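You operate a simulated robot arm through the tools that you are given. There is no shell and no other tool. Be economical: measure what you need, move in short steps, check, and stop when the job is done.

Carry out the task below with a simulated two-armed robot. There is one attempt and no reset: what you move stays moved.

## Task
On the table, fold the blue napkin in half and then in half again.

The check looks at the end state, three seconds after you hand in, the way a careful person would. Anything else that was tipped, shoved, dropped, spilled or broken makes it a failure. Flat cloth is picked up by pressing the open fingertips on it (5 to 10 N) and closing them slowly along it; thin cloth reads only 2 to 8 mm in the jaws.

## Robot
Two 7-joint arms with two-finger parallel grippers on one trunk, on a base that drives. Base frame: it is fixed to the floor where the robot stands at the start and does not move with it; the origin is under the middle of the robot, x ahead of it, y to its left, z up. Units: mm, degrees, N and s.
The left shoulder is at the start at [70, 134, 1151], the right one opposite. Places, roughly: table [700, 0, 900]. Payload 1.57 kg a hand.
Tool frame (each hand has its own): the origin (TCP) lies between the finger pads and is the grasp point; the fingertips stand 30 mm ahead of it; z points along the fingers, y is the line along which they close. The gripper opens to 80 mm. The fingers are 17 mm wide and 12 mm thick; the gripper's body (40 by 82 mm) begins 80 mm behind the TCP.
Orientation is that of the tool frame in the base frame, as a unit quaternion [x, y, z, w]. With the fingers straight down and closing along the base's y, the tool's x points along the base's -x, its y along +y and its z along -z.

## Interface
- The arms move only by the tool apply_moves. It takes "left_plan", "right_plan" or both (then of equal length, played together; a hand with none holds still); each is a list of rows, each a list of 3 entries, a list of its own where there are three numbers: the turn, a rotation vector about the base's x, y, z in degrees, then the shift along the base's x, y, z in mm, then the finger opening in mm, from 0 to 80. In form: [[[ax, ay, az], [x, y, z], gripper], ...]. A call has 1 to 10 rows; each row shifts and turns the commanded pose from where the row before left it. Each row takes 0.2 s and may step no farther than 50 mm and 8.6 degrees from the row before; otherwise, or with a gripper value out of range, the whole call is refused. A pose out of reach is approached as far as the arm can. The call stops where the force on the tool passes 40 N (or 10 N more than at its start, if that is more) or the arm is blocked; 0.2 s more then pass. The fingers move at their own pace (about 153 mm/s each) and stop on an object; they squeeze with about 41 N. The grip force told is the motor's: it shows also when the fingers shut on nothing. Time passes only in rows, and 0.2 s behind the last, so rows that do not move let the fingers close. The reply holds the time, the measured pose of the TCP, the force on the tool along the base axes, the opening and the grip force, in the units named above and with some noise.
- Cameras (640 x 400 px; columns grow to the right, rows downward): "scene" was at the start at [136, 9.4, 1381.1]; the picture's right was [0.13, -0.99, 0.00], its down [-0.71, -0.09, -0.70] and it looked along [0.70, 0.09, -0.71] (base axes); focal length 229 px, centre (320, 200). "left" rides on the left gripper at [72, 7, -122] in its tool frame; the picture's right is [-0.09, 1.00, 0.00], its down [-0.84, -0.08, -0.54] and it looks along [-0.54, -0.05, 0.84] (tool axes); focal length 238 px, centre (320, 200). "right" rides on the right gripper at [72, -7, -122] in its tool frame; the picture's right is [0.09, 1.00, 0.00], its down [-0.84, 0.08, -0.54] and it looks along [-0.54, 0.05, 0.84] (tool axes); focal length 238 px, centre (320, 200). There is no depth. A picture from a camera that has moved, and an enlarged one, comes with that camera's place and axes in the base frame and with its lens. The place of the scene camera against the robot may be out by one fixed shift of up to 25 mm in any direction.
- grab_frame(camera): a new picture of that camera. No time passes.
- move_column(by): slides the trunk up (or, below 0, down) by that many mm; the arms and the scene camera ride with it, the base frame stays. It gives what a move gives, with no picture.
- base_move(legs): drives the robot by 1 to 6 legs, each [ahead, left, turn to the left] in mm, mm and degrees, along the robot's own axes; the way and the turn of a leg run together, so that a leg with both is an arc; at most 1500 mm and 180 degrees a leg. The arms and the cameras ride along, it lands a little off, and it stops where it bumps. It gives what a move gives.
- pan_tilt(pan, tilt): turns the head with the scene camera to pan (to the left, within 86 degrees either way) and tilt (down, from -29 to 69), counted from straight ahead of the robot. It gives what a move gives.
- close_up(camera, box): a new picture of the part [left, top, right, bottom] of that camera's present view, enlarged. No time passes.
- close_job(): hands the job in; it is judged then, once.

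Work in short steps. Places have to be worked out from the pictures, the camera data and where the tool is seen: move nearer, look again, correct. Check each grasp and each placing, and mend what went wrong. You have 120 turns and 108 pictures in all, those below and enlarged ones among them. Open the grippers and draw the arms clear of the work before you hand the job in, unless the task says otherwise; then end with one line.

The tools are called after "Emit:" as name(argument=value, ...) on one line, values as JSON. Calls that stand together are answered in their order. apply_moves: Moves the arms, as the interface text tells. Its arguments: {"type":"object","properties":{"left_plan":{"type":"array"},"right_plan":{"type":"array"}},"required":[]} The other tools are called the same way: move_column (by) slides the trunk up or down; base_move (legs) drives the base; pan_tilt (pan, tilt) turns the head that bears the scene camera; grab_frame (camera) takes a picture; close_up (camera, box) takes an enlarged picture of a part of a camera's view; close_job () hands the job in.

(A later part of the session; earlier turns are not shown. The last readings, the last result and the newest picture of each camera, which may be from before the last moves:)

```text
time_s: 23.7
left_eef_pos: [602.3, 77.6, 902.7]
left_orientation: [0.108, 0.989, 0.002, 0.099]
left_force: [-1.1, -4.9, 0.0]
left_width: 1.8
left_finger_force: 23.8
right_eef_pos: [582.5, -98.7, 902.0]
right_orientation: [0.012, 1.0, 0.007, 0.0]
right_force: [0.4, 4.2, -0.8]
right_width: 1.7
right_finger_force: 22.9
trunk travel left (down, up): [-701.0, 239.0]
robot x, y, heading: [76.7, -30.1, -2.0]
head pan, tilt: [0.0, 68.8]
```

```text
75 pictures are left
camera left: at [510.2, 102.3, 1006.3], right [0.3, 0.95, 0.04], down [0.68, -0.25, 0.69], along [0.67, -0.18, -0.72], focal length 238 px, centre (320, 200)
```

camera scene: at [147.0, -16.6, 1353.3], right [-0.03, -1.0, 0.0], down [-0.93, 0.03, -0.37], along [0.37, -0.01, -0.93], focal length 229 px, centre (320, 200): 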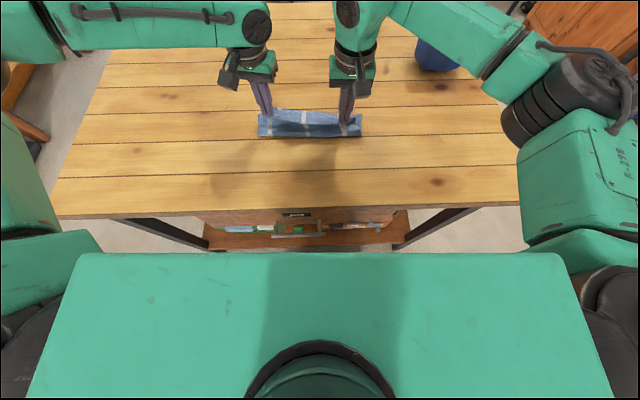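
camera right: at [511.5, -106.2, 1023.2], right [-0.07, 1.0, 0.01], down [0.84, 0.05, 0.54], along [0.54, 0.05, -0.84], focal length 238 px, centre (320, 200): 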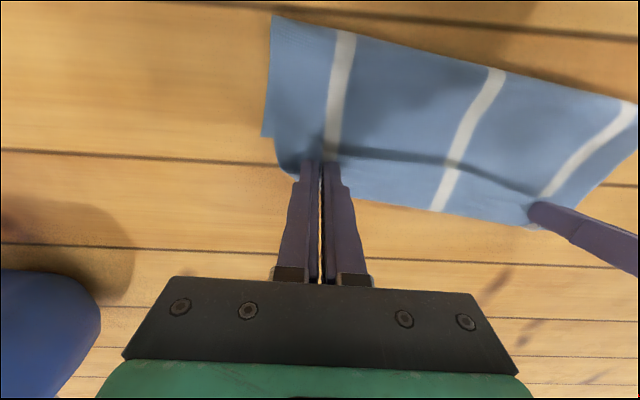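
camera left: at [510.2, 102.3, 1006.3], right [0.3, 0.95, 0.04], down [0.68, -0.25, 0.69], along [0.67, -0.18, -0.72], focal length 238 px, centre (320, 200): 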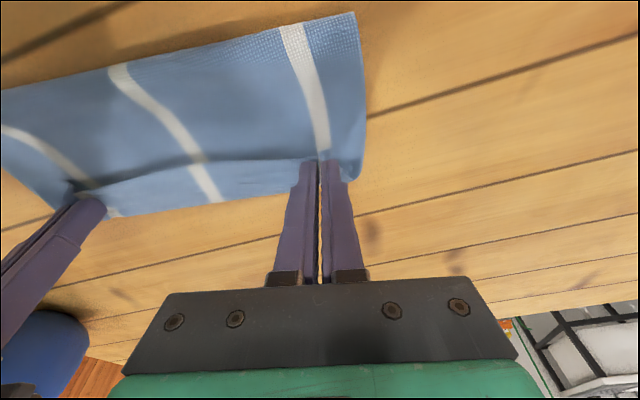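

Re-reading the views, the lower layer's far edge hasn't moved; it still runs (567,-140)–(600,106). The strip ahead of the jaws is the upper layer rolling forward, so I've overshot and the crease has crept to x≈500. I'll raise the hands and bring them back, so the crease can return to mid-napkin.

Emit:
apply_moves(left_plan=[[[0, 4, 0], [0, 0, 15], 0], [[0, 4, 0], [-12, 0, 15], 0], [[0, 3, 0], [-14, 0, 10], 0], [[0, 0, 0], [-14, 0, 0], 0]], right_plan=[[[0, 0, 0], [0, 0, 15], 0], [[0, 0, 0], [-12, 0, 15], 0], [[0, 0, 0], [-14, 0, 10], 0], [[0, 0, 0], [-14, 0, 0], 0]])

Emit:
grab_frame(camera="right")

Emit:
grab_frame(camera="scene")

```text
time_s: 24.7
left_eef_pos: [560.6, 76.9, 943.3]
left_orientation: [0.106, 0.994, -0.008, 0.004]
left_force: [-1.0, -2.7, -0.3]
left_width: 1.9
left_finger_force: 23.8
right_eef_pos: [541.8, -100.5, 941.5]
right_orientation: [0.013, 1.0, 0.006, 0.0]
right_force: [0.7, 2.6, 0.6]
right_width: 1.8
right_finger_force: 23.0
trunk travel left (down, up): [-701.0, 239.0]
robot x, y, heading: [78.7, -32.7, -2.4]
head pan, tilt: [0.0, 68.8]
```

```text
74 pictures are left
camera right: at [469.2, -106.4, 1063.2], right [-0.07, 1.0, 0.01], down [0.84, 0.05, 0.54], along [0.54, 0.05, -0.84], focal length 238 px, centre (320, 200)
```

right: 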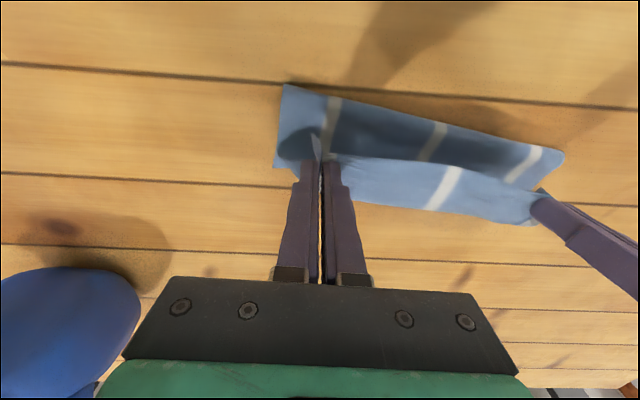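

```text
73 pictures are left
camera scene: at [191.3, -36.9, 1328.9], right [-0.03, -1.0, 0.0], down [-0.93, 0.03, -0.36], along [0.36, -0.01, -0.93], focal length 229 px, centre (320, 200)
```

scene: 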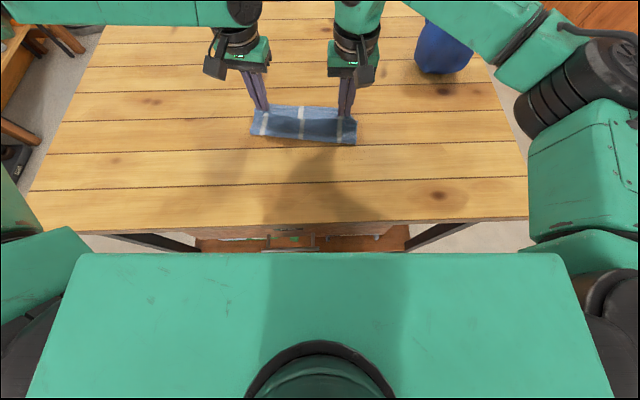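

The crease is still at x≈496 on the right and 535 on the left, with the lower layer only about 70 mm deep. I'll roll the sheet back by moving the hands low and backward past the wanted crease line, then redo the fold along a proper circle.

Emit:
apply_moves(left_plan=[[[0, 0, 0], [-18, 2, 0], 0], [[0, 0, 0], [-18, 2, 0], 0], [[0, 0, 0], [-18, 3, 0], 0], [[0, 0, 0], [-18, 3, -5], 0], [[0, 0, 0], [-18, 2, -5], 0], [[0, 0, 0], [-12, 2, -5], 0]], right_plan=[[[0, 0, 0], [-18, 2, 0], 0], [[0, 0, 0], [-18, 2, 0], 0], [[0, 0, 0], [-18, 3, 0], 0], [[0, 0, 0], [-18, 3, -5], 0], [[0, 0, 0], [-18, 2, -5], 0], [[0, 0, 0], [-12, 2, -5], 0]])

Emit:
grab_frame(camera="right")

Emit:
grab_frame(camera="left")

```text
time_s: 26.1
left_eef_pos: [456.9, 93.4, 926.8]
left_orientation: [0.107, 0.994, -0.008, 0.004]
left_force: [-1.1, -4.8, 0.9]
left_width: 1.7
left_finger_force: 23.3
right_eef_pos: [439.6, -85.7, 927.3]
right_orientation: [0.012, 1.0, 0.006, 0.001]
right_force: [0.1, 4.9, 0.2]
right_width: 1.7
right_finger_force: 22.8
trunk travel left (down, up): [-701.0, 239.0]
robot x, y, heading: [80.3, -34.4, -2.0]
head pan, tilt: [0.0, 68.8]
```

```text
72 pictures are left
camera right: at [367.8, -91.6, 1048.0], right [-0.07, 1.0, 0.01], down [0.84, 0.05, 0.54], along [0.54, 0.05, -0.84], focal length 238 px, centre (320, 200)
```

right: 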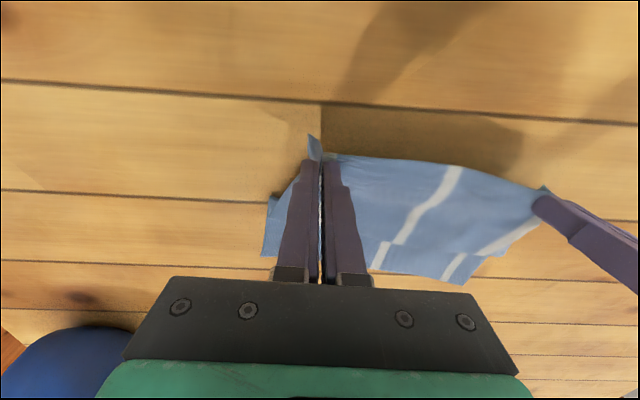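

```text
71 pictures are left
camera left: at [387.5, 117.2, 1046.8], right [0.3, 0.95, -0.01], down [0.8, -0.25, 0.55], along [0.52, -0.18, -0.83], focal length 238 px, centre (320, 200)
```

left: 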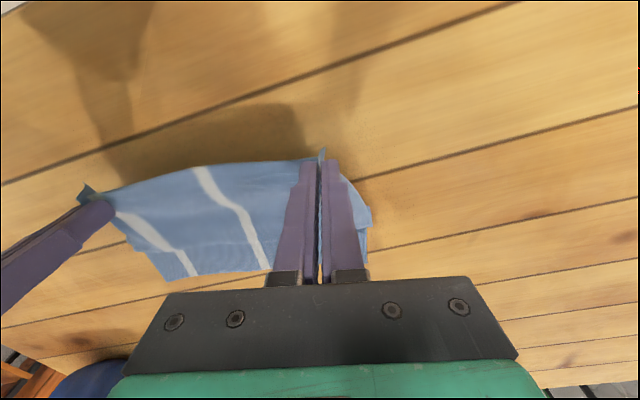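

The sheet has rolled back and the far corners are unmoved. Now I'll redo the fold on a tight circle of about 100 mm radius around the true midline.

Emit:
apply_moves(left_plan=[[[0, 0, 0], [8, -1, 25], 0], [[0, 0, 0], [8, -1, 22], 0], [[0, 0, 0], [15, -2, 8], 0], [[0, 0, 0], [15, -2, 2], 0], [[0, 0, 0], [18, -2, -3], 0], [[0, 0, 0], [18, -3, -9], 0], [[0, 0, 0], [15, -2, -14], 0]], right_plan=[[[0, 0, 0], [8, -1, 25], 0], [[0, 0, 0], [8, -1, 22], 0], [[0, 0, 0], [15, -2, 8], 0], [[0, 0, 0], [15, -2, 2], 0], [[0, 0, 0], [18, -2, -3], 0], [[0, 0, 0], [18, -3, -9], 0], [[0, 0, 0], [15, -2, -14], 0]])

Emit:
grab_frame(camera="right")

Emit:
grab_frame(camera="scene")

```text
time_s: 27.7
left_eef_pos: [558.3, 78.3, 957.8]
left_orientation: [0.108, 0.994, -0.008, 0.003]
left_force: [-0.3, -6.2, 0.2]
left_width: 1.6
left_finger_force: 24.0
right_eef_pos: [537.4, -99.8, 957.1]
right_orientation: [0.013, 1.0, 0.006, -0.001]
right_force: [1.1, 6.2, 0.5]
right_width: 1.8
right_finger_force: 23.5
trunk travel left (down, up): [-701.0, 239.0]
robot x, y, heading: [82.5, -35.9, -2.0]
head pan, tilt: [0.0, 68.8]
```

```text
70 pictures are left
camera right: at [465.7, -106.2, 1078.8], right [-0.07, 1.0, 0.01], down [0.84, 0.05, 0.54], along [0.54, 0.05, -0.84], focal length 238 px, centre (320, 200)
```

right: 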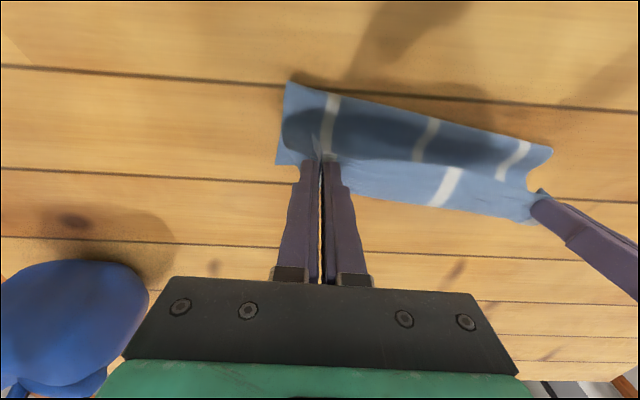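

```text
69 pictures are left
camera scene: at [193.9, -36.7, 1328.7], right [-0.03, -1.0, 0.0], down [-0.93, 0.03, -0.36], along [0.36, -0.01, -0.93], focal length 229 px, centre (320, 200)
```

scene: 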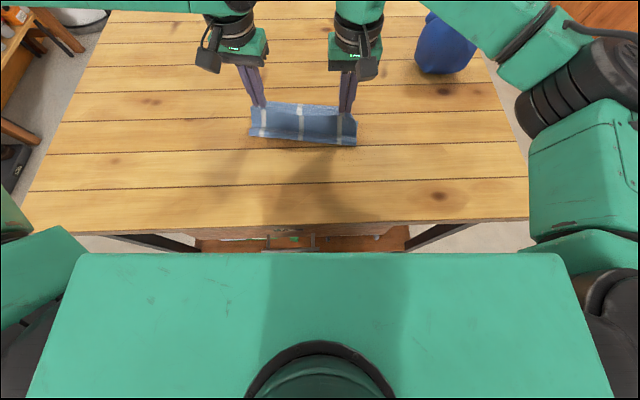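

The crease sits near x≈493, and the stiff cloth makes a forward roll of about 25 mm in front of the jaws. So the edge should be set down shorter, with the right jaw near x≈510, letting the roll open on release. I'll come back 40 mm and lower there.

Emit:
apply_moves(left_plan=[[[0, 0, 0], [-16, 2, -10], 0], [[0, 0, 0], [-16, 2, -10], 0], [[0, 0, 0], [-14, 2, -12], 0], [[0, 0, 0], [0, 0, -12], 0]], right_plan=[[[0, 0, 0], [-16, 2, -10], 0], [[0, 0, 0], [-16, 2, -10], 0], [[0, 0, 0], [-14, 2, -12], 0], [[0, 0, 0], [0, 0, -12], 0]])

Emit:
grab_frame(camera="right")

Emit:
grab_frame(camera="left")

```text
time_s: 28.7
left_eef_pos: [512.2, 85.6, 913.8]
left_orientation: [0.107, 0.994, -0.008, 0.004]
left_force: [-0.5, -6.4, -0.3]
left_width: 2.0
left_finger_force: 23.8
right_eef_pos: [490.8, -93.4, 914.2]
right_orientation: [0.012, 1.0, 0.006, 0.0]
right_force: [0.2, 6.9, -0.9]
right_width: 2.0
right_finger_force: 23.9
trunk travel left (down, up): [-701.0, 239.0]
robot x, y, heading: [80.7, -31.8, -2.1]
head pan, tilt: [0.0, 68.8]
```

```text
68 pictures are left
camera right: at [419.1, -100.1, 1036.1], right [-0.07, 1.0, 0.01], down [0.84, 0.05, 0.54], along [0.54, 0.05, -0.84], focal length 238 px, centre (320, 200)
```

right: 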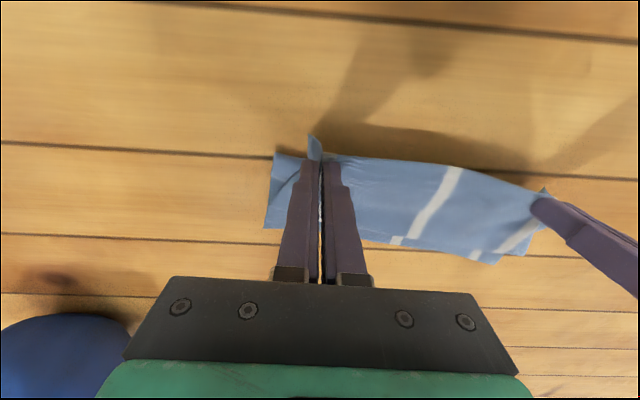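

```text
67 pictures are left
camera left: at [441.0, 109.7, 1033.9], right [0.3, 0.95, -0.01], down [0.8, -0.24, 0.55], along [0.52, -0.18, -0.83], focal length 238 px, centre (320, 200)
```

left: 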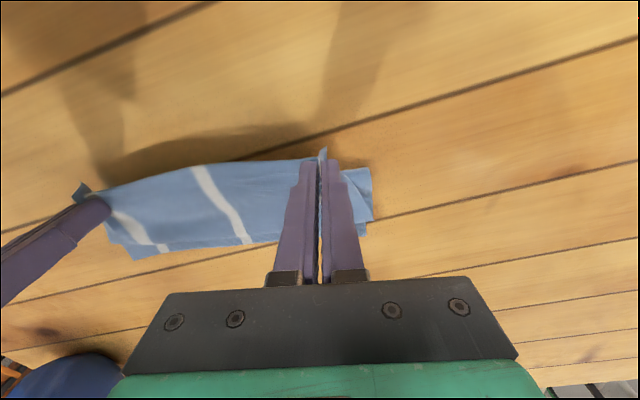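

The along-the-edge pinch forces the cloth to leave the jaws forward, which makes an S-roll where I want a clean crease. The better approach is to lay the edge back flat and regrasp it with the jaws closing across the edge. I'll unfold first.

Emit:
apply_moves(left_plan=[[[0, 0, 0], [-12, 2, 15], 0], [[0, 0, 0], [-20, 3, 5], 0], [[0, 0, 0], [-22, 3, 0], 0], [[0, 0, 0], [-22, 3, -5], 0], [[0, 0, 0], [-20, 3, -10], 0], [[0, 0, 0], [-18, 2, -12], 0], [[0, 0, 0], [-12, 0, -10], 0]], right_plan=[[[0, 0, 0], [-12, 2, 15], 0], [[0, 0, 0], [-20, 3, 5], 0], [[0, 0, 0], [-22, 3, 0], 0], [[0, 0, 0], [-22, 3, -5], 0], [[0, 0, 0], [-20, 3, -10], 0], [[0, 0, 0], [-18, 2, -12], 0], [[0, 0, 0], [-10, 0, -10], 0]])

Emit:
grab_frame(camera="right")

Emit:
grab_frame(camera="left")

```text
time_s: 30.3
left_eef_pos: [419.2, 93.6, 920.4]
left_orientation: [0.108, 0.994, -0.008, 0.004]
left_force: [-3.2, -10.5, -2.0]
left_width: 2.0
left_finger_force: 24.0
left hand out of reach, approached as far as the arm can: row 5, 6, 7
right_eef_pos: [364.8, -78.3, 897.1]
right_orientation: [0.012, 1.0, 0.007, 0.0]
right_force: [2.3, 9.1, 1.5]
right_width: 2.1
right_finger_force: 24.1
trunk travel left (down, up): [-701.0, 239.0]
robot x, y, heading: [79.9, -33.2, -1.7]
head pan, tilt: [0.0, 68.8]
```

```text
66 pictures are left
camera right: at [292.8, -83.4, 1018.1], right [-0.07, 1.0, 0.02], down [0.84, 0.05, 0.54], along [0.54, 0.05, -0.84], focal length 238 px, centre (320, 200)
```

right: 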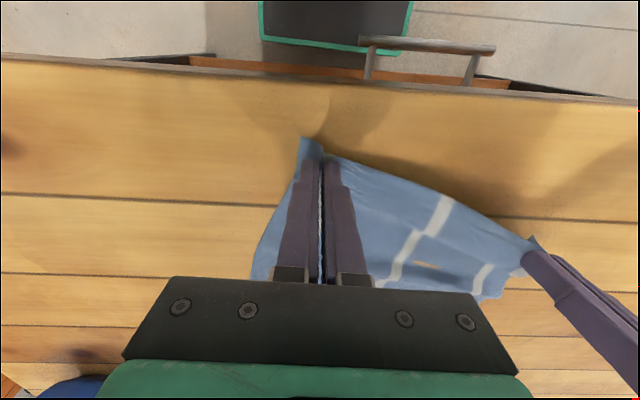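

```text
65 pictures are left
camera left: at [348.3, 119.5, 1039.7], right [0.3, 0.95, -0.02], down [0.8, -0.24, 0.55], along [0.52, -0.18, -0.83], focal length 238 px, centre (320, 200)
```

left: 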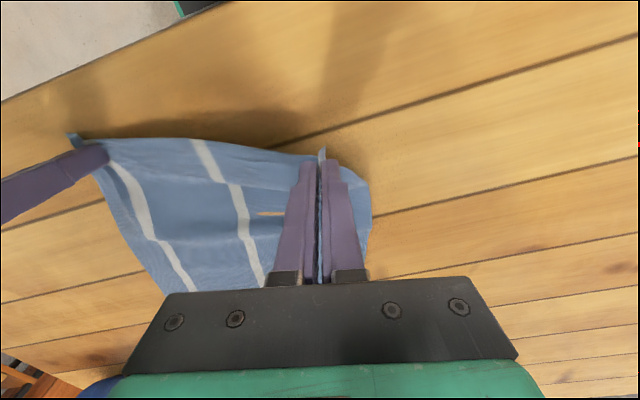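

The left arm also hits a near limit at this base position, at x≈419. There's ample base clearance, about 65 mm. I'll let the right hand slack forward, then drive back 38 mm to lay the left corner down.

Emit:
apply_moves(right_plan=[[[0, 0, 0], [15, 3, 8], 0], [[0, 0, 0], [15, 0, 5], 0]])

Emit:
base_move(legs=[[-38, 8, 0]])

Emit:
apply_moves(left_plan=[[[0, 0, 0], [0, 0, -8], 0], [[0, 0, 0], [0, 0, -8], 0], [[0, 0, 0], [0, 0, -6], 0]], right_plan=[[[0, 0, 0], [0, 0, -8], 0], [[0, 0, 0], [0, 0, -5], 0], [[0, 0, 0], [0, 0, 0], 0]])

Emit:
grab_frame(camera="left")

Emit:
grab_frame(camera="right")

```text
time_s: 30.9
left_eef_pos: [419.9, 97.4, 919.6]
left_orientation: [0.107, 0.994, -0.007, 0.003]
left_force: [1.4, -1.0, -0.3]
left_width: 1.9
left_finger_force: 23.2
right_eef_pos: [397.0, -72.8, 909.3]
right_orientation: [0.012, 1.0, 0.005, 0.0]
right_force: [0.6, 0.3, 0.8]
right_width: 2.0
right_finger_force: 23.9
trunk travel left (down, up): [-701.0, 239.0]
robot x, y, heading: [83.3, -33.1, -1.9]
head pan, tilt: [0.0, 68.8]
```

```text
time_s: 31.8
left_eef_pos: [385.4, 105.5, 918.5]
left_orientation: [0.107, 0.994, -0.008, 0.001]
left_force: [0.2, -1.2, -0.9]
left_width: 2.0
left_finger_force: 23.7
right_eef_pos: [361.9, -63.7, 908.8]
right_orientation: [0.012, 1.0, 0.007, -0.003]
right_force: [-0.4, -0.5, -0.8]
right_width: 1.8
right_finger_force: 23.1
trunk travel left (down, up): [-701.0, 239.0]
robot x, y, heading: [39.9, -22.0, -2.1]
head pan, tilt: [0.0, 68.8]
```

```text
time_s: 32.6
left_eef_pos: [382.9, 103.4, 898.6]
left_orientation: [0.107, 0.994, -0.008, 0.002]
left_force: [0.4, -0.1, -0.4]
left_width: 2.0
left_finger_force: 23.7
left hand out of reach, approached as far as the arm can: row 1
right_eef_pos: [358.0, -64.9, 896.0]
right_orientation: [0.011, 1.0, 0.006, 0.0]
right_force: [0.5, -0.8, 0.3]
right_width: 1.9
right_finger_force: 23.9
trunk travel left (down, up): [-701.0, 239.0]
robot x, y, heading: [41.8, -20.0, -2.1]
head pan, tilt: [0.0, 68.8]
```

```text
64 pictures are left
camera left: at [312.6, 128.0, 1018.9], right [0.3, 0.95, -0.02], down [0.8, -0.24, 0.55], along [0.52, -0.18, -0.84], focal length 238 px, centre (320, 200)
```

left: 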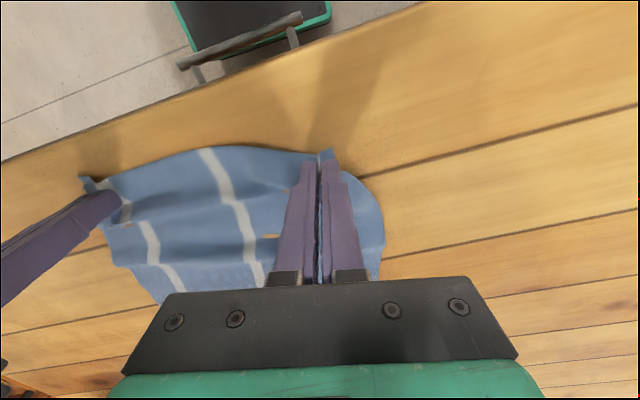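

```text
63 pictures are left
camera right: at [286.8, -70.0, 1018.5], right [-0.07, 1.0, 0.01], down [0.84, 0.05, 0.54], along [0.54, 0.05, -0.84], focal length 238 px, centre (320, 200)
```

right: 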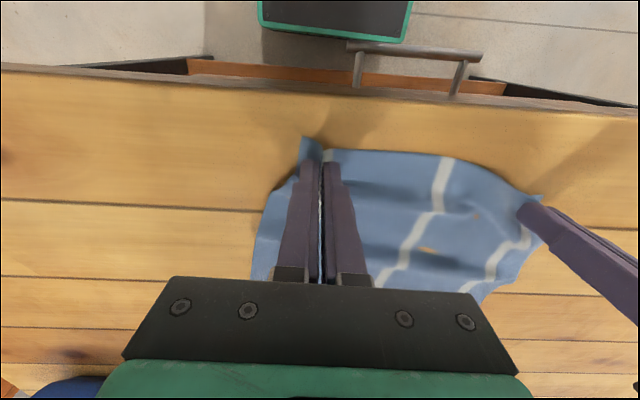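

The cloth is back but wrinkled. I'll pull the hands gently apart and back to smooth it, watching the force.

Emit:
apply_moves(left_plan=[[[0, 0, 0], [-3, 3, -2], 0], [[0, 0, 0], [-4, 2, -1], 0], [[0, 0, 0], [-4, 1, 0], 0]], right_plan=[[[0, 0, 0], [-4, -3, -1], 0], [[0, 0, 0], [-4, -2, 0], 0], [[0, 0, 0], [-4, -2, 0], 0]])

Emit:
grab_frame(camera="right")

```text
time_s: 33.4
left_eef_pos: [383.2, 105.9, 896.8]
left_orientation: [0.108, 0.994, -0.009, 0.002]
left_force: [-1.1, -3.8, 2.1]
left_width: 1.7
left_finger_force: 23.7
left hand out of reach, approached as far as the arm can: row 2, 3
right_eef_pos: [347.6, -70.8, 897.3]
right_orientation: [0.013, 1.0, 0.007, -0.001]
right_force: [0.7, 3.5, 0.1]
right_width: 1.6
right_finger_force: 23.7
trunk travel left (down, up): [-701.0, 239.0]
robot x, y, heading: [42.0, -23.7, -1.9]
head pan, tilt: [0.0, 68.8]
```

```text
62 pictures are left
camera right: at [275.2, -76.5, 1017.9], right [-0.07, 1.0, 0.01], down [0.84, 0.05, 0.54], along [0.54, 0.05, -0.84], focal length 238 px, centre (320, 200)
```

right: 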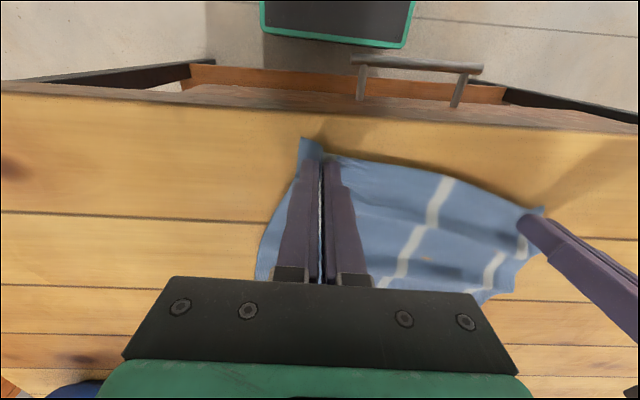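

The left arm is at its limit again. I'll drive back 10 mm to tension the cloth, then release both hands and raise them to see how it settles.

Emit:
base_move(legs=[[-10, 0, 0]])

Emit:
apply_moves(left_plan=[[[0, 0, 0], [0, 0, -2], 0], [[0, 0, 0], [0, 0, 0], 8], [[0, 0, 0], [0, 0, 0], 20], [[0, 0, 0], [0, 0, 0], 30], [[0, 0, 0], [0, 0, 25], 30], [[0, 0, 0], [0, 0, 40], 30], [[0, 0, 0], [0, 30, 40], 30]], right_plan=[[[0, 0, 0], [0, 0, -2], 0], [[0, 0, 0], [0, 0, 0], 8], [[0, 0, 0], [0, 0, 0], 20], [[0, 0, 0], [0, 0, 0], 30], [[0, 0, 0], [0, 0, 25], 30], [[0, 0, 0], [0, 0, 40], 30], [[0, 0, 0], [0, -30, 40], 30]])

Emit:
pan_tilt(pan=0, tilt=60)

Emit:
grab_frame(camera="scene")

Emit:
grab_frame(camera="right")

Emit:
grab_frame(camera="left")

```text
time_s: 34.1
left_eef_pos: [374.6, 104.9, 896.2]
left_orientation: [0.108, 0.994, -0.008, 0.0]
left_force: [0.0, -4.7, 1.4]
left_width: 1.9
left_finger_force: 23.5
right_eef_pos: [339.1, -71.1, 894.6]
right_orientation: [0.012, 1.0, 0.006, -0.001]
right_force: [0.8, 5.3, 0.2]
right_width: 1.7
right_finger_force: 23.2
trunk travel left (down, up): [-701.0, 239.0]
robot x, y, heading: [33.9, -19.5, -2.0]
head pan, tilt: [0.0, 68.8]
```

```text
time_s: 35.7
left_eef_pos: [372.0, 135.4, 1002.0]
left_orientation: [0.108, 0.994, -0.008, 0.003]
left_force: [-0.1, -0.1, 0.0]
left_width: 30.3
left_finger_force: 0.0
right_eef_pos: [335.1, -99.3, 1000.9]
right_orientation: [0.013, 1.0, 0.006, 0.0]
right_force: [0.5, 0.3, 0.7]
right_width: 30.1
right_finger_force: 0.1
trunk travel left (down, up): [-701.0, 239.0]
robot x, y, heading: [37.3, -21.4, -1.8]
head pan, tilt: [0.0, 68.8]
```

```text
time_s: 36.4
left_eef_pos: [373.6, 134.0, 999.7]
left_orientation: [0.107, 0.994, -0.008, 0.002]
left_force: [0.1, -0.3, -0.9]
left_width: 30.0
left_finger_force: 0.0
right_eef_pos: [338.4, -98.0, 999.2]
right_orientation: [0.012, 1.0, 0.006, -0.001]
right_force: [0.5, -0.5, 0.1]
right_width: 29.8
right_finger_force: 0.0
trunk travel left (down, up): [-701.0, 239.0]
robot x, y, heading: [32.4, -22.0, -1.8]
head pan, tilt: [0.0, 60.0]
```

```text
61 pictures are left
camera scene: at [155.5, -27.8, 1338.1], right [-0.04, -1.0, 0.0], down [-0.87, 0.03, -0.5], along [0.5, -0.02, -0.87], focal length 229 px, centre (320, 200)
```

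scene: 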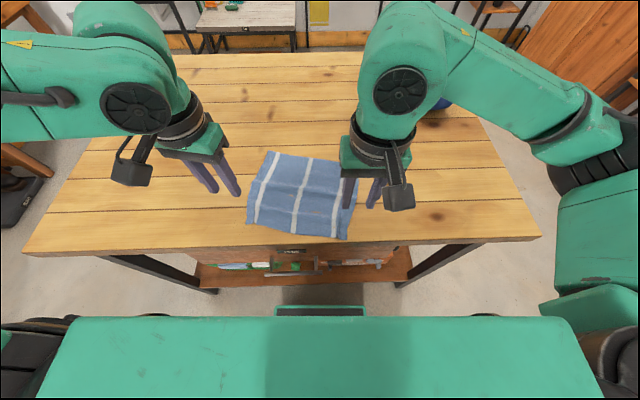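

```text
60 pictures are left
camera right: at [266.5, -104.5, 1120.9], right [-0.07, 1.0, 0.01], down [0.84, 0.05, 0.54], along [0.54, 0.05, -0.84], focal length 238 px, centre (320, 200)
```

right: 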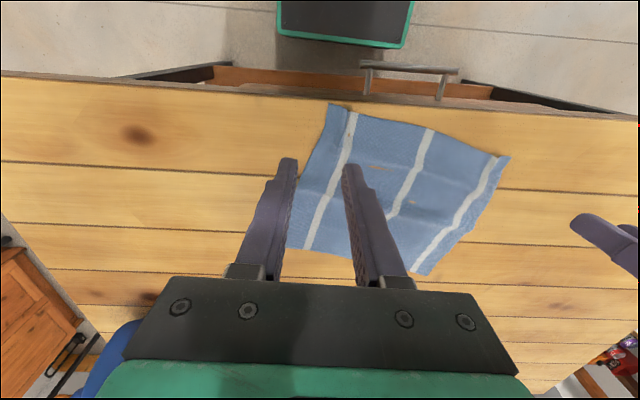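

```text
59 pictures are left
camera left: at [303.9, 158.4, 1119.9], right [0.3, 0.95, -0.02], down [0.8, -0.25, 0.55], along [0.52, -0.18, -0.84], focal length 238 px, centre (320, 200)
```

left: 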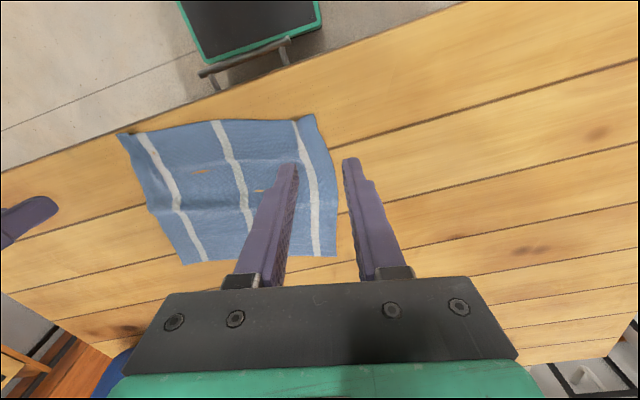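

The napkin is flat again with corners NR(315,-86), NL(360,131), FR(522,-137) and FL(572,90), turned about 12° clockwise. I'll test whether both grippers can yaw about 80–90° so the jaws close across the near edge.

Emit:
apply_moves(left_plan=[[[0, 0, -8], [0, 4, 0], 30], [[0, 0, -8], [0, 4, 0], 30], [[0, 0, -8], [0, 4, 0], 30], [[0, 0, -8], [0, 4, 0], 30], [[0, 0, -8], [0, 4, 0], 30], [[0, 0, -8], [0, 0, 0], 30], [[0, 0, -8], [0, 0, 0], 30], [[0, 0, -8], [0, 0, 0], 30], [[0, 0, -8], [0, 0, 0], 30], [[0, 0, -8], [0, 0, 0], 30]], right_plan=[[[0, 0, 8], [0, -4, 0], 30], [[0, 0, 8], [0, -4, 0], 30], [[0, 0, 8], [0, -4, 0], 30], [[0, 0, 8], [0, -4, 0], 30], [[0, 0, 8], [0, -4, 0], 30], [[0, 0, 8], [0, 0, 0], 30], [[0, 0, 8], [0, 0, 0], 30], [[0, 0, 8], [0, 0, 0], 30], [[0, 0, 8], [0, 0, 0], 30], [[0, 0, 8], [0, 0, 0], 30]])

Emit:
grab_frame(camera="scene")

```text
time_s: 38.6
left_eef_pos: [372.1, 154.8, 999.9]
left_orientation: [0.722, 0.691, -0.007, -0.004]
left_force: [-0.1, 0.2, 1.0]
left_width: 30.1
left_finger_force: 0.1
right_eef_pos: [345.8, -90.9, 1002.4]
right_orientation: [-0.549, 0.836, 0.005, -0.004]
right_force: [0.4, -0.6, -0.4]
right_width: 30.1
right_finger_force: 0.2
right hand out of reach, approached as far as the arm can: row 9, 10
trunk travel left (down, up): [-701.0, 239.0]
robot x, y, heading: [31.6, -22.2, -1.9]
head pan, tilt: [0.0, 60.0]
```

```text
58 pictures are left
camera scene: at [154.7, -29.4, 1338.3], right [-0.04, -1.0, 0.0], down [-0.87, 0.03, -0.5], along [0.5, -0.02, -0.87], focal length 229 px, centre (320, 200)
```

scene: 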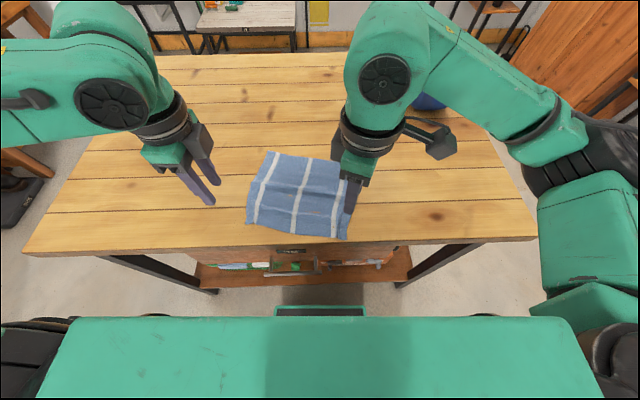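

The left yaws fully to -92°. The right stops at +67° because it's working close in. I'll back the base 70 mm and turn 8° clockwise to square up with the napkin, then finish the yaw.

Emit:
base_move(legs=[[-70, 0, -8]])

Emit:
apply_moves(right_plan=[[[0, 0, 7], [10, 0, 0], 30], [[0, 0, 7], [10, 0, 0], 30], [[0, 0, 6], [10, 0, 0], 30]])

Emit:
grab_frame(camera="scene")

Emit:
grab_frame(camera="left")

Emit:
grab_frame(camera="right")

```text
time_s: 39.6
left_eef_pos: [328.2, 114.4, 998.1]
left_orientation: [0.768, 0.641, -0.008, -0.005]
left_force: [-0.3, 0.2, 0.0]
left_width: 30.0
left_finger_force: 0.1
right_eef_pos: [266.7, -124.5, 1000.1]
right_orientation: [-0.488, 0.873, 0.006, -0.005]
right_force: [0.5, 0.9, 0.6]
right_width: 30.3
right_finger_force: 0.1
trunk travel left (down, up): [-701.0, 239.0]
robot x, y, heading: [-37.5, -15.6, -9.9]
head pan, tilt: [0.0, 60.0]
```

```text
time_s: 40.4
left_eef_pos: [326.9, 114.6, 1000.5]
left_orientation: [0.767, 0.641, -0.007, -0.005]
left_force: [-0.6, -1.2, 0.4]
left_width: 30.1
left_finger_force: 0.0
right_eef_pos: [273.9, -66.2, 1009.7]
right_orientation: [-0.542, 0.84, 0.004, -0.003]
right_force: [0.5, -0.4, -0.4]
right_width: 30.0
right_finger_force: 0.0
right hand out of reach, approached as far as the arm can: row 1, 2, 3
trunk travel left (down, up): [-701.0, 239.0]
robot x, y, heading: [-31.6, -17.6, -9.8]
head pan, tilt: [0.0, 60.0]
```

```text
57 pictures are left
camera scene: at [84.4, -36.7, 1338.3], right [-0.17, -0.98, 0.0], down [-0.85, 0.15, -0.5], along [0.49, -0.09, -0.87], focal length 229 px, centre (320, 200)
```

scene: 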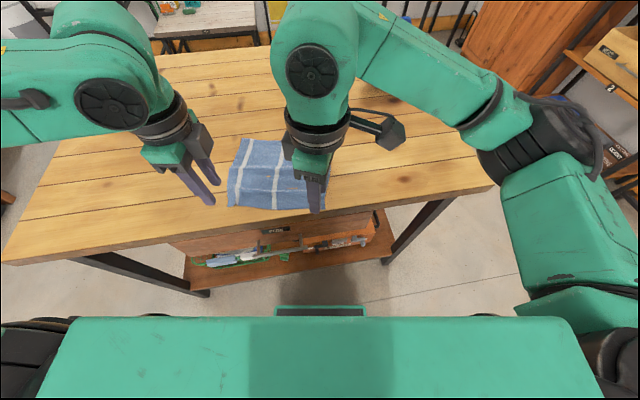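

```text
56 pictures are left
camera left: at [347.0, 183.9, 1119.7], right [0.96, -0.27, -0.02], down [-0.22, -0.81, 0.55], along [-0.16, -0.52, -0.84], focal length 238 px, centre (320, 200)
```

left: 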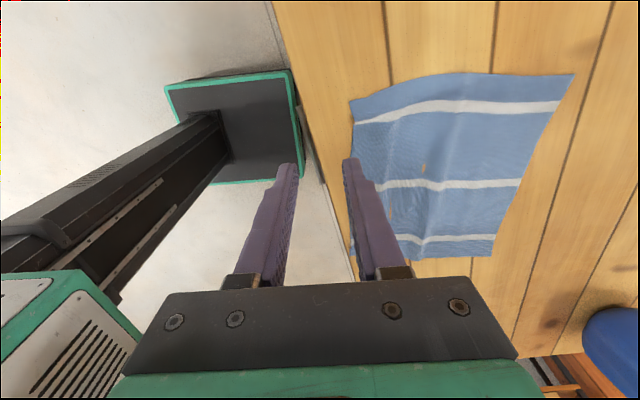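

```text
55 pictures are left
camera right: at [250.3, -135.1, 1131.9], right [-0.94, 0.33, 0.01], down [0.28, 0.79, 0.54], along [0.17, 0.52, -0.84], focal length 238 px, centre (320, 200)
```

right: 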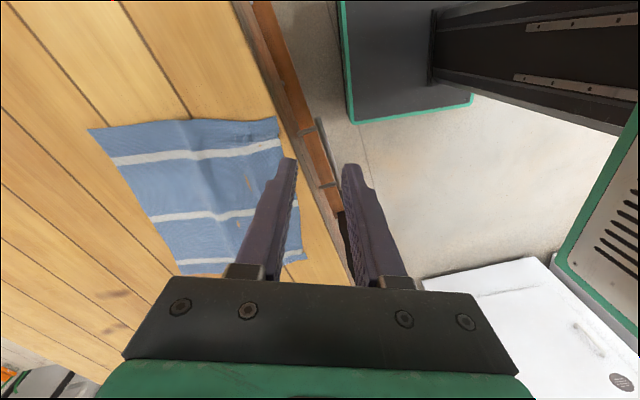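

The right's weird sideways drift shows it still can't reach that yaw close in, so I'll work farther from the robot. I'll move both hands over their grasp points, about (339,-68) for the right and (375,105) for the left, and see what yaw the right has there.

Emit:
apply_moves(left_plan=[[[0, 0, 0], [16, -3, -10], 30], [[0, 0, 0], [16, -3, -10], 30], [[0, 0, 0], [16, -3, -10], 30], [[0, 0, 0], [0, 0, 0], 30], [[0, 0, 0], [0, 0, 0], 30]], right_plan=[[[0, 0, 0], [22, 0, -10], 30], [[0, 0, 0], [22, 0, -10], 30], [[0, 0, 0], [21, -2, -10], 30], [[0, 0, 6], [0, 0, 0], 30], [[0, 0, 6], [0, 0, 0], 30]])

Emit:
grab_frame(camera="left")

Emit:
grab_frame(camera="right")

```text
time_s: 41.6
left_eef_pos: [376.9, 103.0, 970.1]
left_orientation: [0.768, 0.641, -0.007, -0.004]
left_force: [0.1, 0.3, 0.2]
left_width: 29.9
left_finger_force: 0.1
right_eef_pos: [273.2, -67.9, 1010.4]
right_orientation: [-0.541, 0.841, 0.005, -0.003]
right_force: [0.4, 0.7, 0.2]
right_width: 30.2
right_finger_force: 0.0
right hand out of reach, approached as far as the arm can: row 1, 2, 3, 4, 5
trunk travel left (down, up): [-701.0, 239.0]
robot x, y, heading: [-35.7, -14.8, -9.9]
head pan, tilt: [0.0, 60.0]
```

```text
54 pictures are left
camera left: at [396.3, 174.1, 1089.8], right [0.96, -0.27, -0.02], down [-0.22, -0.81, 0.55], along [-0.16, -0.52, -0.84], focal length 238 px, centre (320, 200)
```

left: 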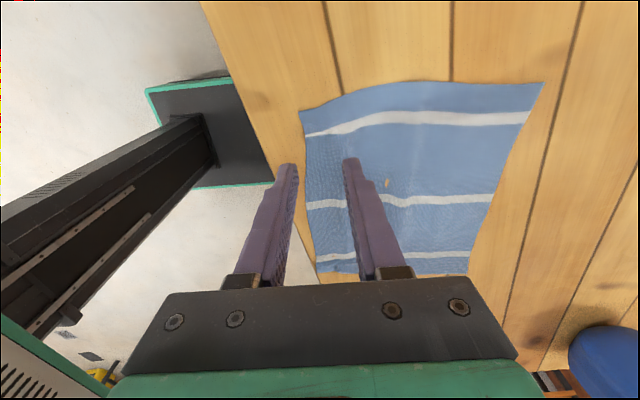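

```text
53 pictures are left
camera right: at [250.8, -135.6, 1131.6], right [-0.94, 0.33, 0.01], down [0.28, 0.79, 0.54], along [0.17, 0.52, -0.84], focal length 238 px, centre (320, 200)
```

right: 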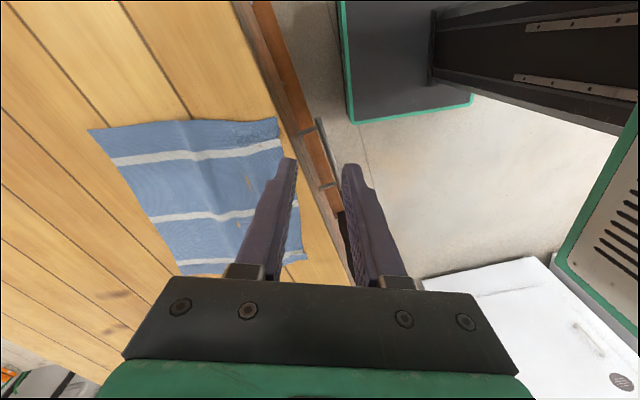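

The left yaw works fine, but the right is stuck at its wrist limit in that direction. I'll rotate the right the other way, clockwise toward -100° like the left, raising it a bit and keeping its camera side clear.

Emit:
apply_moves(right_plan=[[[0, 0, -8], [3, -8, 0], 30], [[0, 0, -8], [5, -8, 0], 30], [[0, 0, -8], [5, -8, 0], 30], [[0, 0, -8], [5, -8, 0], 30], [[0, 0, -8], [5, 0, 0], 30], [[0, 0, -8], [5, 0, 0], 30], [[0, 0, -8], [5, 0, 0], 30], [[0, 0, -8], [5, 0, 0], 30], [[0, 0, -8], [5, 0, 0], 30], [[0, 0, -8], [5, 0, 0], 30]])

Emit:
apply_moves(right_plan=[[[0, 0, -8], [3, 0, 0], 30], [[0, 0, -8], [3, 0, 0], 30], [[0, 0, -8], [3, 0, 0], 30], [[0, 0, -8], [3, 0, 0], 30], [[0, 0, -8], [0, 0, 0], 30], [[0, 0, -8], [0, 0, 0], 30], [[0, 0, -8], [0, 0, 0], 30], [[0, 0, -8], [0, 0, 0], 30], [[0, 0, -8], [0, 0, 0], 30]])

```text
time_s: 43.8
left_eef_pos: [376.5, 104.0, 970.9]
left_orientation: [0.768, 0.64, -0.008, -0.004]
left_force: [0.3, 0.1, 0.0]
left_width: 29.8
left_finger_force: 0.0
right_eef_pos: [321.4, -95.6, 1009.2]
right_orientation: [0.128, 0.992, 0.007, 0.001]
right_force: [-0.2, -0.7, 0.5]
right_width: 30.2
right_finger_force: 0.0
trunk travel left (down, up): [-701.0, 239.0]
robot x, y, heading: [-39.0, -17.8, -9.7]
head pan, tilt: [0.0, 60.0]
```

```text
time_s: 45.8
left_eef_pos: [376.2, 104.8, 970.2]
left_orientation: [0.768, 0.641, -0.007, -0.004]
left_force: [0.7, 0.1, -0.3]
left_width: 30.1
left_finger_force: 0.0
right_eef_pos: [333.1, -96.5, 1010.9]
right_orientation: [0.686, 0.728, 0.004, 0.004]
right_force: [-0.9, -0.6, 0.8]
right_width: 30.1
right_finger_force: 0.0
trunk travel left (down, up): [-701.0, 239.0]
robot x, y, heading: [-33.9, -14.9, -10.2]
head pan, tilt: [0.0, 60.0]
```

It works: the right is at -87°. I'll finish to about -100°, move over its grasp point and look.

Emit:
apply_moves(right_plan=[[[0, 0, -7], [3, 14, -20], 30], [[0, 0, -7], [3, 14, -20], 30], [[0, 0, 0], [0, 0, 0], 30]])

Emit:
grab_frame(camera="right")

Emit:
grab_frame(camera="left")

```text
time_s: 46.6
left_eef_pos: [375.5, 103.7, 970.7]
left_orientation: [0.768, 0.641, -0.007, -0.005]
left_force: [0.8, 0.0, 0.5]
left_width: 30.1
left_finger_force: 0.1
right_eef_pos: [337.8, -69.3, 970.2]
right_orientation: [0.769, 0.639, 0.004, 0.004]
right_force: [-0.2, 0.4, -0.2]
right_width: 30.0
right_finger_force: 0.1
trunk travel left (down, up): [-701.0, 239.0]
robot x, y, heading: [-34.9, -14.5, -9.8]
head pan, tilt: [0.0, 60.0]
```

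```text
52 pictures are left
camera right: at [343.5, 3.1, 1092.2], right [1.0, -0.09, 0.01], down [-0.08, -0.84, 0.54], along [-0.04, -0.54, -0.84], focal length 238 px, centre (320, 200)
```

right: 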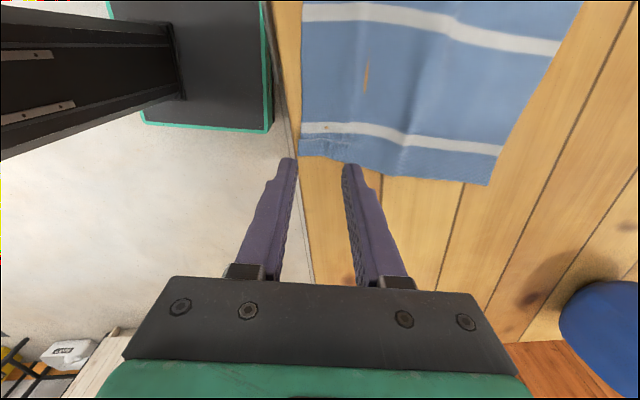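

```text
51 pictures are left
camera left: at [396.0, 173.9, 1090.0], right [0.96, -0.27, -0.02], down [-0.22, -0.81, 0.55], along [-0.16, -0.52, -0.84], focal length 238 px, centre (320, 200)
```

left: 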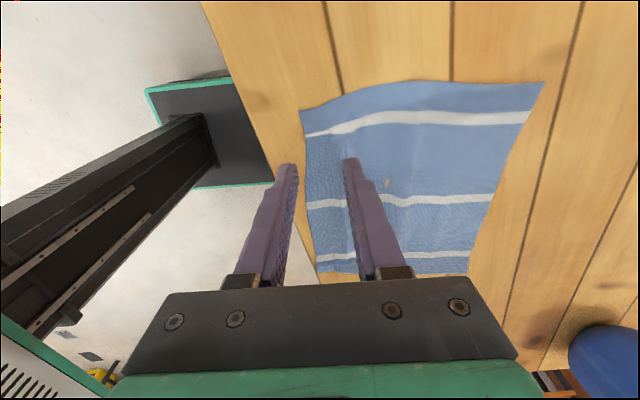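

The corners check out from both views and both hands are over their points, with the outer finger just overlapping the edge. I'll descend to just above the cloth, then press.

Emit:
apply_moves(left_plan=[[[0, 0, 0], [0, 0, -36], 30], [[0, 0, 0], [0, 0, -34], 30], [[0, 0, 0], [0, 0, -6], 30], [[0, 0, 0], [0, 0, 0], 30]], right_plan=[[[0, 0, 0], [0, 0, -36], 30], [[0, 0, 0], [0, 0, -34], 30], [[0, 0, 0], [0, 0, -6], 30], [[0, 0, 0], [0, 0, 0], 30]])

Emit:
apply_moves(left_plan=[[[0, 0, 0], [0, 0, -2], 30], [[0, 0, 0], [0, 0, -1], 30], [[0, 0, 0], [0, 0, 0], 30]], right_plan=[[[0, 0, 0], [0, 0, -2], 30], [[0, 0, 0], [0, 0, -1], 30], [[0, 0, 0], [0, 0, 0], 30]])

```text
time_s: 47.6
left_eef_pos: [375.5, 105.3, 894.1]
left_orientation: [0.767, 0.642, -0.008, -0.006]
left_force: [0.8, 0.9, 0.3]
left_width: 29.9
left_finger_force: 0.0
right_eef_pos: [337.7, -69.4, 894.6]
right_orientation: [0.769, 0.639, 0.005, 0.005]
right_force: [-0.9, 0.2, -0.4]
right_width: 29.7
right_finger_force: 0.0
trunk travel left (down, up): [-701.0, 239.0]
robot x, y, heading: [-35.4, -15.9, -10.3]
head pan, tilt: [0.0, 60.0]
```

```text
time_s: 48.4
left_eef_pos: [376.0, 106.7, 892.2]
left_orientation: [0.767, 0.641, -0.007, -0.004]
left_force: [0.5, 0.7, 2.4]
left_width: 30.0
left_finger_force: 0.0
right_eef_pos: [340.1, -70.2, 892.8]
right_orientation: [0.769, 0.639, 0.005, 0.005]
right_force: [-0.4, -0.1, 0.2]
right_width: 29.9
right_finger_force: 0.1
trunk travel left (down, up): [-701.0, 239.0]
robot x, y, heading: [-38.7, -12.1, -10.3]
head pan, tilt: [0.0, 60.0]
```

Contact is just beginning on the left. I'll press a little more on both and look.

Emit:
apply_moves(left_plan=[[[0, 0, 0], [0, 0, -0.7], 30], [[0, 0, 0], [0, 0, 0], 30]], right_plan=[[[0, 0, 0], [0, 0, -1.5], 30], [[0, 0, 0], [0, 0, 0], 30]])

Emit:
grab_frame(camera="right")

Emit:
grab_frame(camera="left")

```text
time_s: 49.0
left_eef_pos: [375.7, 103.8, 892.0]
left_orientation: [0.768, 0.641, -0.007, -0.003]
left_force: [2.1, 2.5, 10.2]
left_width: 30.0
left_finger_force: 0.6
right_eef_pos: [338.9, -68.5, 891.4]
right_orientation: [0.769, 0.64, 0.005, 0.005]
right_force: [0.5, -0.4, 1.2]
right_width: 29.5
right_finger_force: 0.1
trunk travel left (down, up): [-701.0, 239.0]
robot x, y, heading: [-32.4, -13.7, -9.9]
head pan, tilt: [0.0, 60.0]
```

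```text
50 pictures are left
camera right: at [343.4, 2.7, 1013.2], right [1.0, -0.09, 0.01], down [-0.08, -0.84, 0.54], along [-0.04, -0.54, -0.84], focal length 238 px, centre (320, 200)
```

right: 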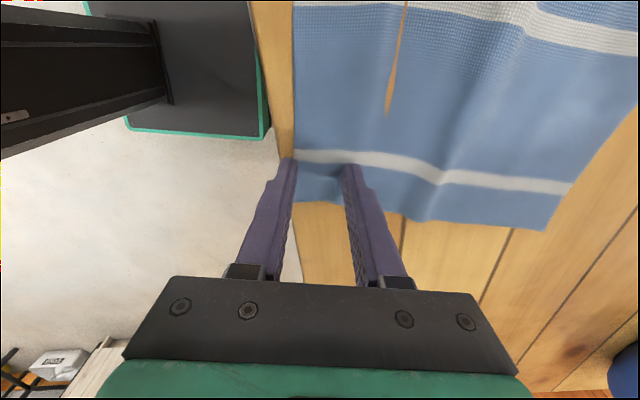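

```text
49 pictures are left
camera left: at [395.5, 175.0, 1011.4], right [0.96, -0.27, -0.01], down [-0.22, -0.81, 0.55], along [-0.16, -0.52, -0.84], focal length 238 px, centre (320, 200)
```

left: 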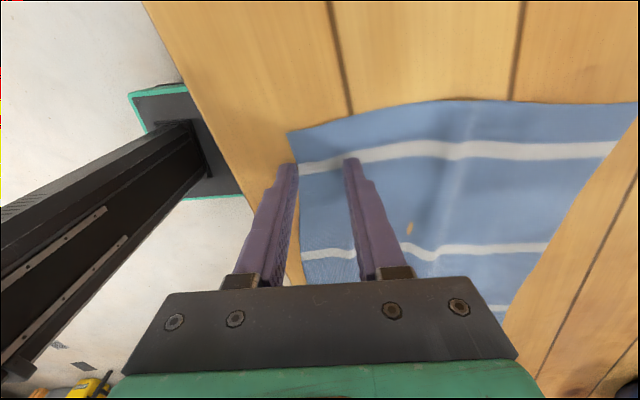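

The left presses at 10 N. The right needs about 1 mm more, then I'll close both slowly.

Emit:
apply_moves(right_plan=[[[0, 0, 0], [0, 0, -1], 30], [[0, 0, 0], [0, 0, 0], 30]])

Emit:
apply_moves(left_plan=[[[0, 0, 0], [0, 0, 0], 27], [[0, 0, 0], [0, 0, 0], 24], [[0, 0, 0], [0, 0, 0], 21], [[0, 0, 0], [0, 0, 0], 18], [[0, 0, 0], [0, 0, 0], 15], [[0, 0, 0], [0, 0, 0], 12]], right_plan=[[[0, 0, 0], [0, 0, 0], 27], [[0, 0, 0], [0, 0, 0], 24], [[0, 0, 0], [0, 0, 0], 21], [[0, 0, 0], [0, 0, 0], 18], [[0, 0, 0], [0, 0, 0], 15], [[0, 0, 0], [0, 0, 0], 12]])

Emit:
close_up(camera="right", box=[200, 100, 460, 300])

Emit:
close_up(camera="left", box=[200, 100, 460, 300])

```text
time_s: 49.6
left_eef_pos: [373.3, 105.4, 891.4]
left_orientation: [0.767, 0.641, -0.006, -0.003]
left_force: [-2.0, 2.0, 11.7]
left_width: 28.2
left_finger_force: 0.0
right_eef_pos: [337.3, -69.4, 891.5]
right_orientation: [0.769, 0.64, 0.006, 0.005]
right_force: [0.1, -0.5, 4.9]
right_width: 29.1
right_finger_force: 0.0
trunk travel left (down, up): [-701.0, 239.0]
robot x, y, heading: [-37.0, -14.8, -9.9]
head pan, tilt: [0.0, 60.0]
```

```text
time_s: 51.0
left_eef_pos: [374.9, 104.7, 890.7]
left_orientation: [0.768, 0.64, -0.006, -0.004]
left_force: [-2.4, -0.4, 10.1]
left_width: 10.2
left_finger_force: 0.0
right_eef_pos: [336.6, -71.4, 889.9]
right_orientation: [0.769, 0.639, 0.006, 0.005]
right_force: [2.1, -0.3, 10.1]
right_width: 9.8
right_finger_force: 0.0
trunk travel left (down, up): [-701.0, 239.0]
robot x, y, heading: [-37.3, -18.6, -9.8]
head pan, tilt: [0.0, 60.0]
```

```text
2.00 times, centred on (330, 200) of right
camera zoom: at [342.3, 2.0, 1012.8], right [1.0, -0.09, 0.01], down [-0.08, -0.84, 0.54], along [-0.04, -0.54, -0.84], focal length 477 px, centre (300, 200)
```

zoom: 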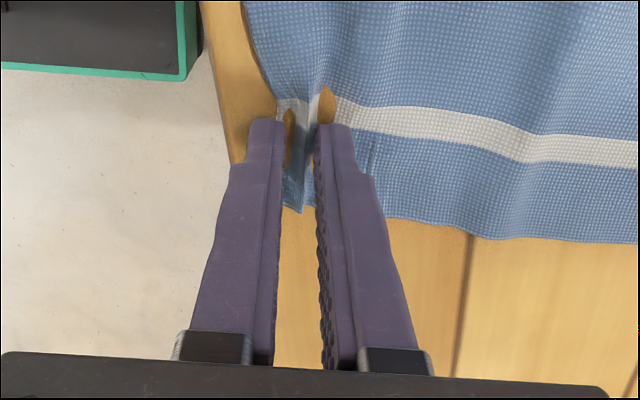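

```text
2.00 times, centred on (330, 200) of left
camera zoom: at [394.1, 174.8, 1011.3], right [0.96, -0.27, -0.01], down [-0.22, -0.81, 0.55], along [-0.16, -0.52, -0.84], focal length 477 px, centre (300, 200)
```

zoom: 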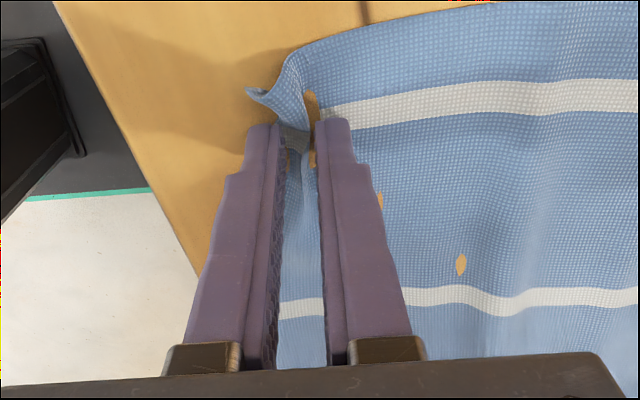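

Neat ridges are forming along the edge in both hands. I'll close fully and lift slightly.

Emit:
apply_moves(left_plan=[[[0, 0, 0], [0, 0, 0], 9], [[0, 0, 0], [0, 0, 0], 6], [[0, 0, 0], [0, 0, 0], 3], [[0, 0, 0], [0, 0, 0], 0], [[0, 0, 0], [0, 0, 0], 0], [[0, 0, 0], [0, 0, 8], 0], [[0, 0, 0], [0, 0, 8], 0]], right_plan=[[[0, 0, 0], [0, 0, 0], 9], [[0, 0, 0], [0, 0, 0], 6], [[0, 0, 0], [0, 0, 0], 3], [[0, 0, 0], [0, 0, 0], 0], [[0, 0, 0], [0, 0, 0], 0], [[0, 0, 0], [0, 0, 8], 0], [[0, 0, 0], [0, 0, 8], 0]])

Emit:
close_up(camera="right", box=[200, 100, 460, 300])

Emit:
close_up(camera="left", box=[200, 100, 460, 300])

```text
time_s: 52.6
left_eef_pos: [373.3, 103.9, 906.5]
left_orientation: [0.768, 0.641, -0.007, -0.005]
left_force: [-0.4, -0.2, 0.3]
left_width: 1.8
left_finger_force: 23.5
right_eef_pos: [338.8, -70.2, 905.6]
right_orientation: [0.768, 0.64, 0.004, 0.004]
right_force: [-1.2, -0.1, 0.9]
right_width: 1.8
right_finger_force: 23.2
trunk travel left (down, up): [-701.0, 239.0]
robot x, y, heading: [-34.7, -11.7, -9.9]
head pan, tilt: [0.0, 60.0]
```

```text
2.00 times, centred on (330, 200) of right
camera zoom: at [343.9, 2.3, 1026.8], right [1.0, -0.09, 0.01], down [-0.08, -0.84, 0.54], along [-0.04, -0.54, -0.84], focal length 477 px, centre (300, 200)
```

zoom: 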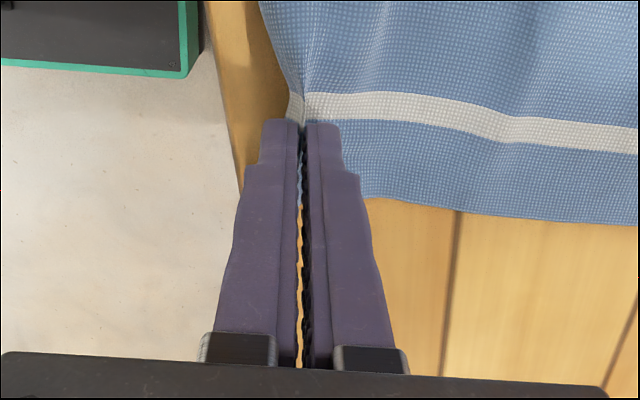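

```text
2.00 times, centred on (330, 200) of left
camera zoom: at [394.1, 174.2, 1026.4], right [0.96, -0.27, -0.02], down [-0.22, -0.81, 0.55], along [-0.16, -0.52, -0.84], focal length 477 px, centre (300, 200)
```

zoom: 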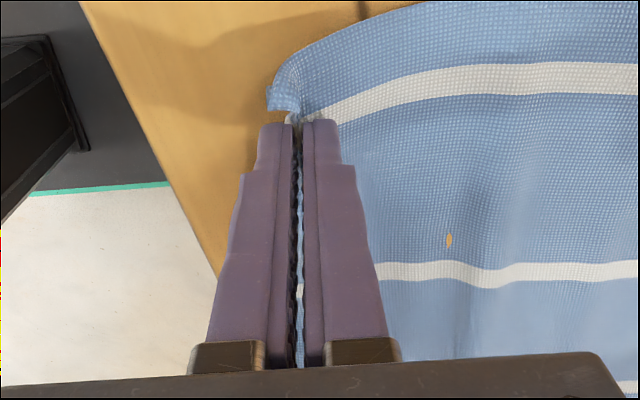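

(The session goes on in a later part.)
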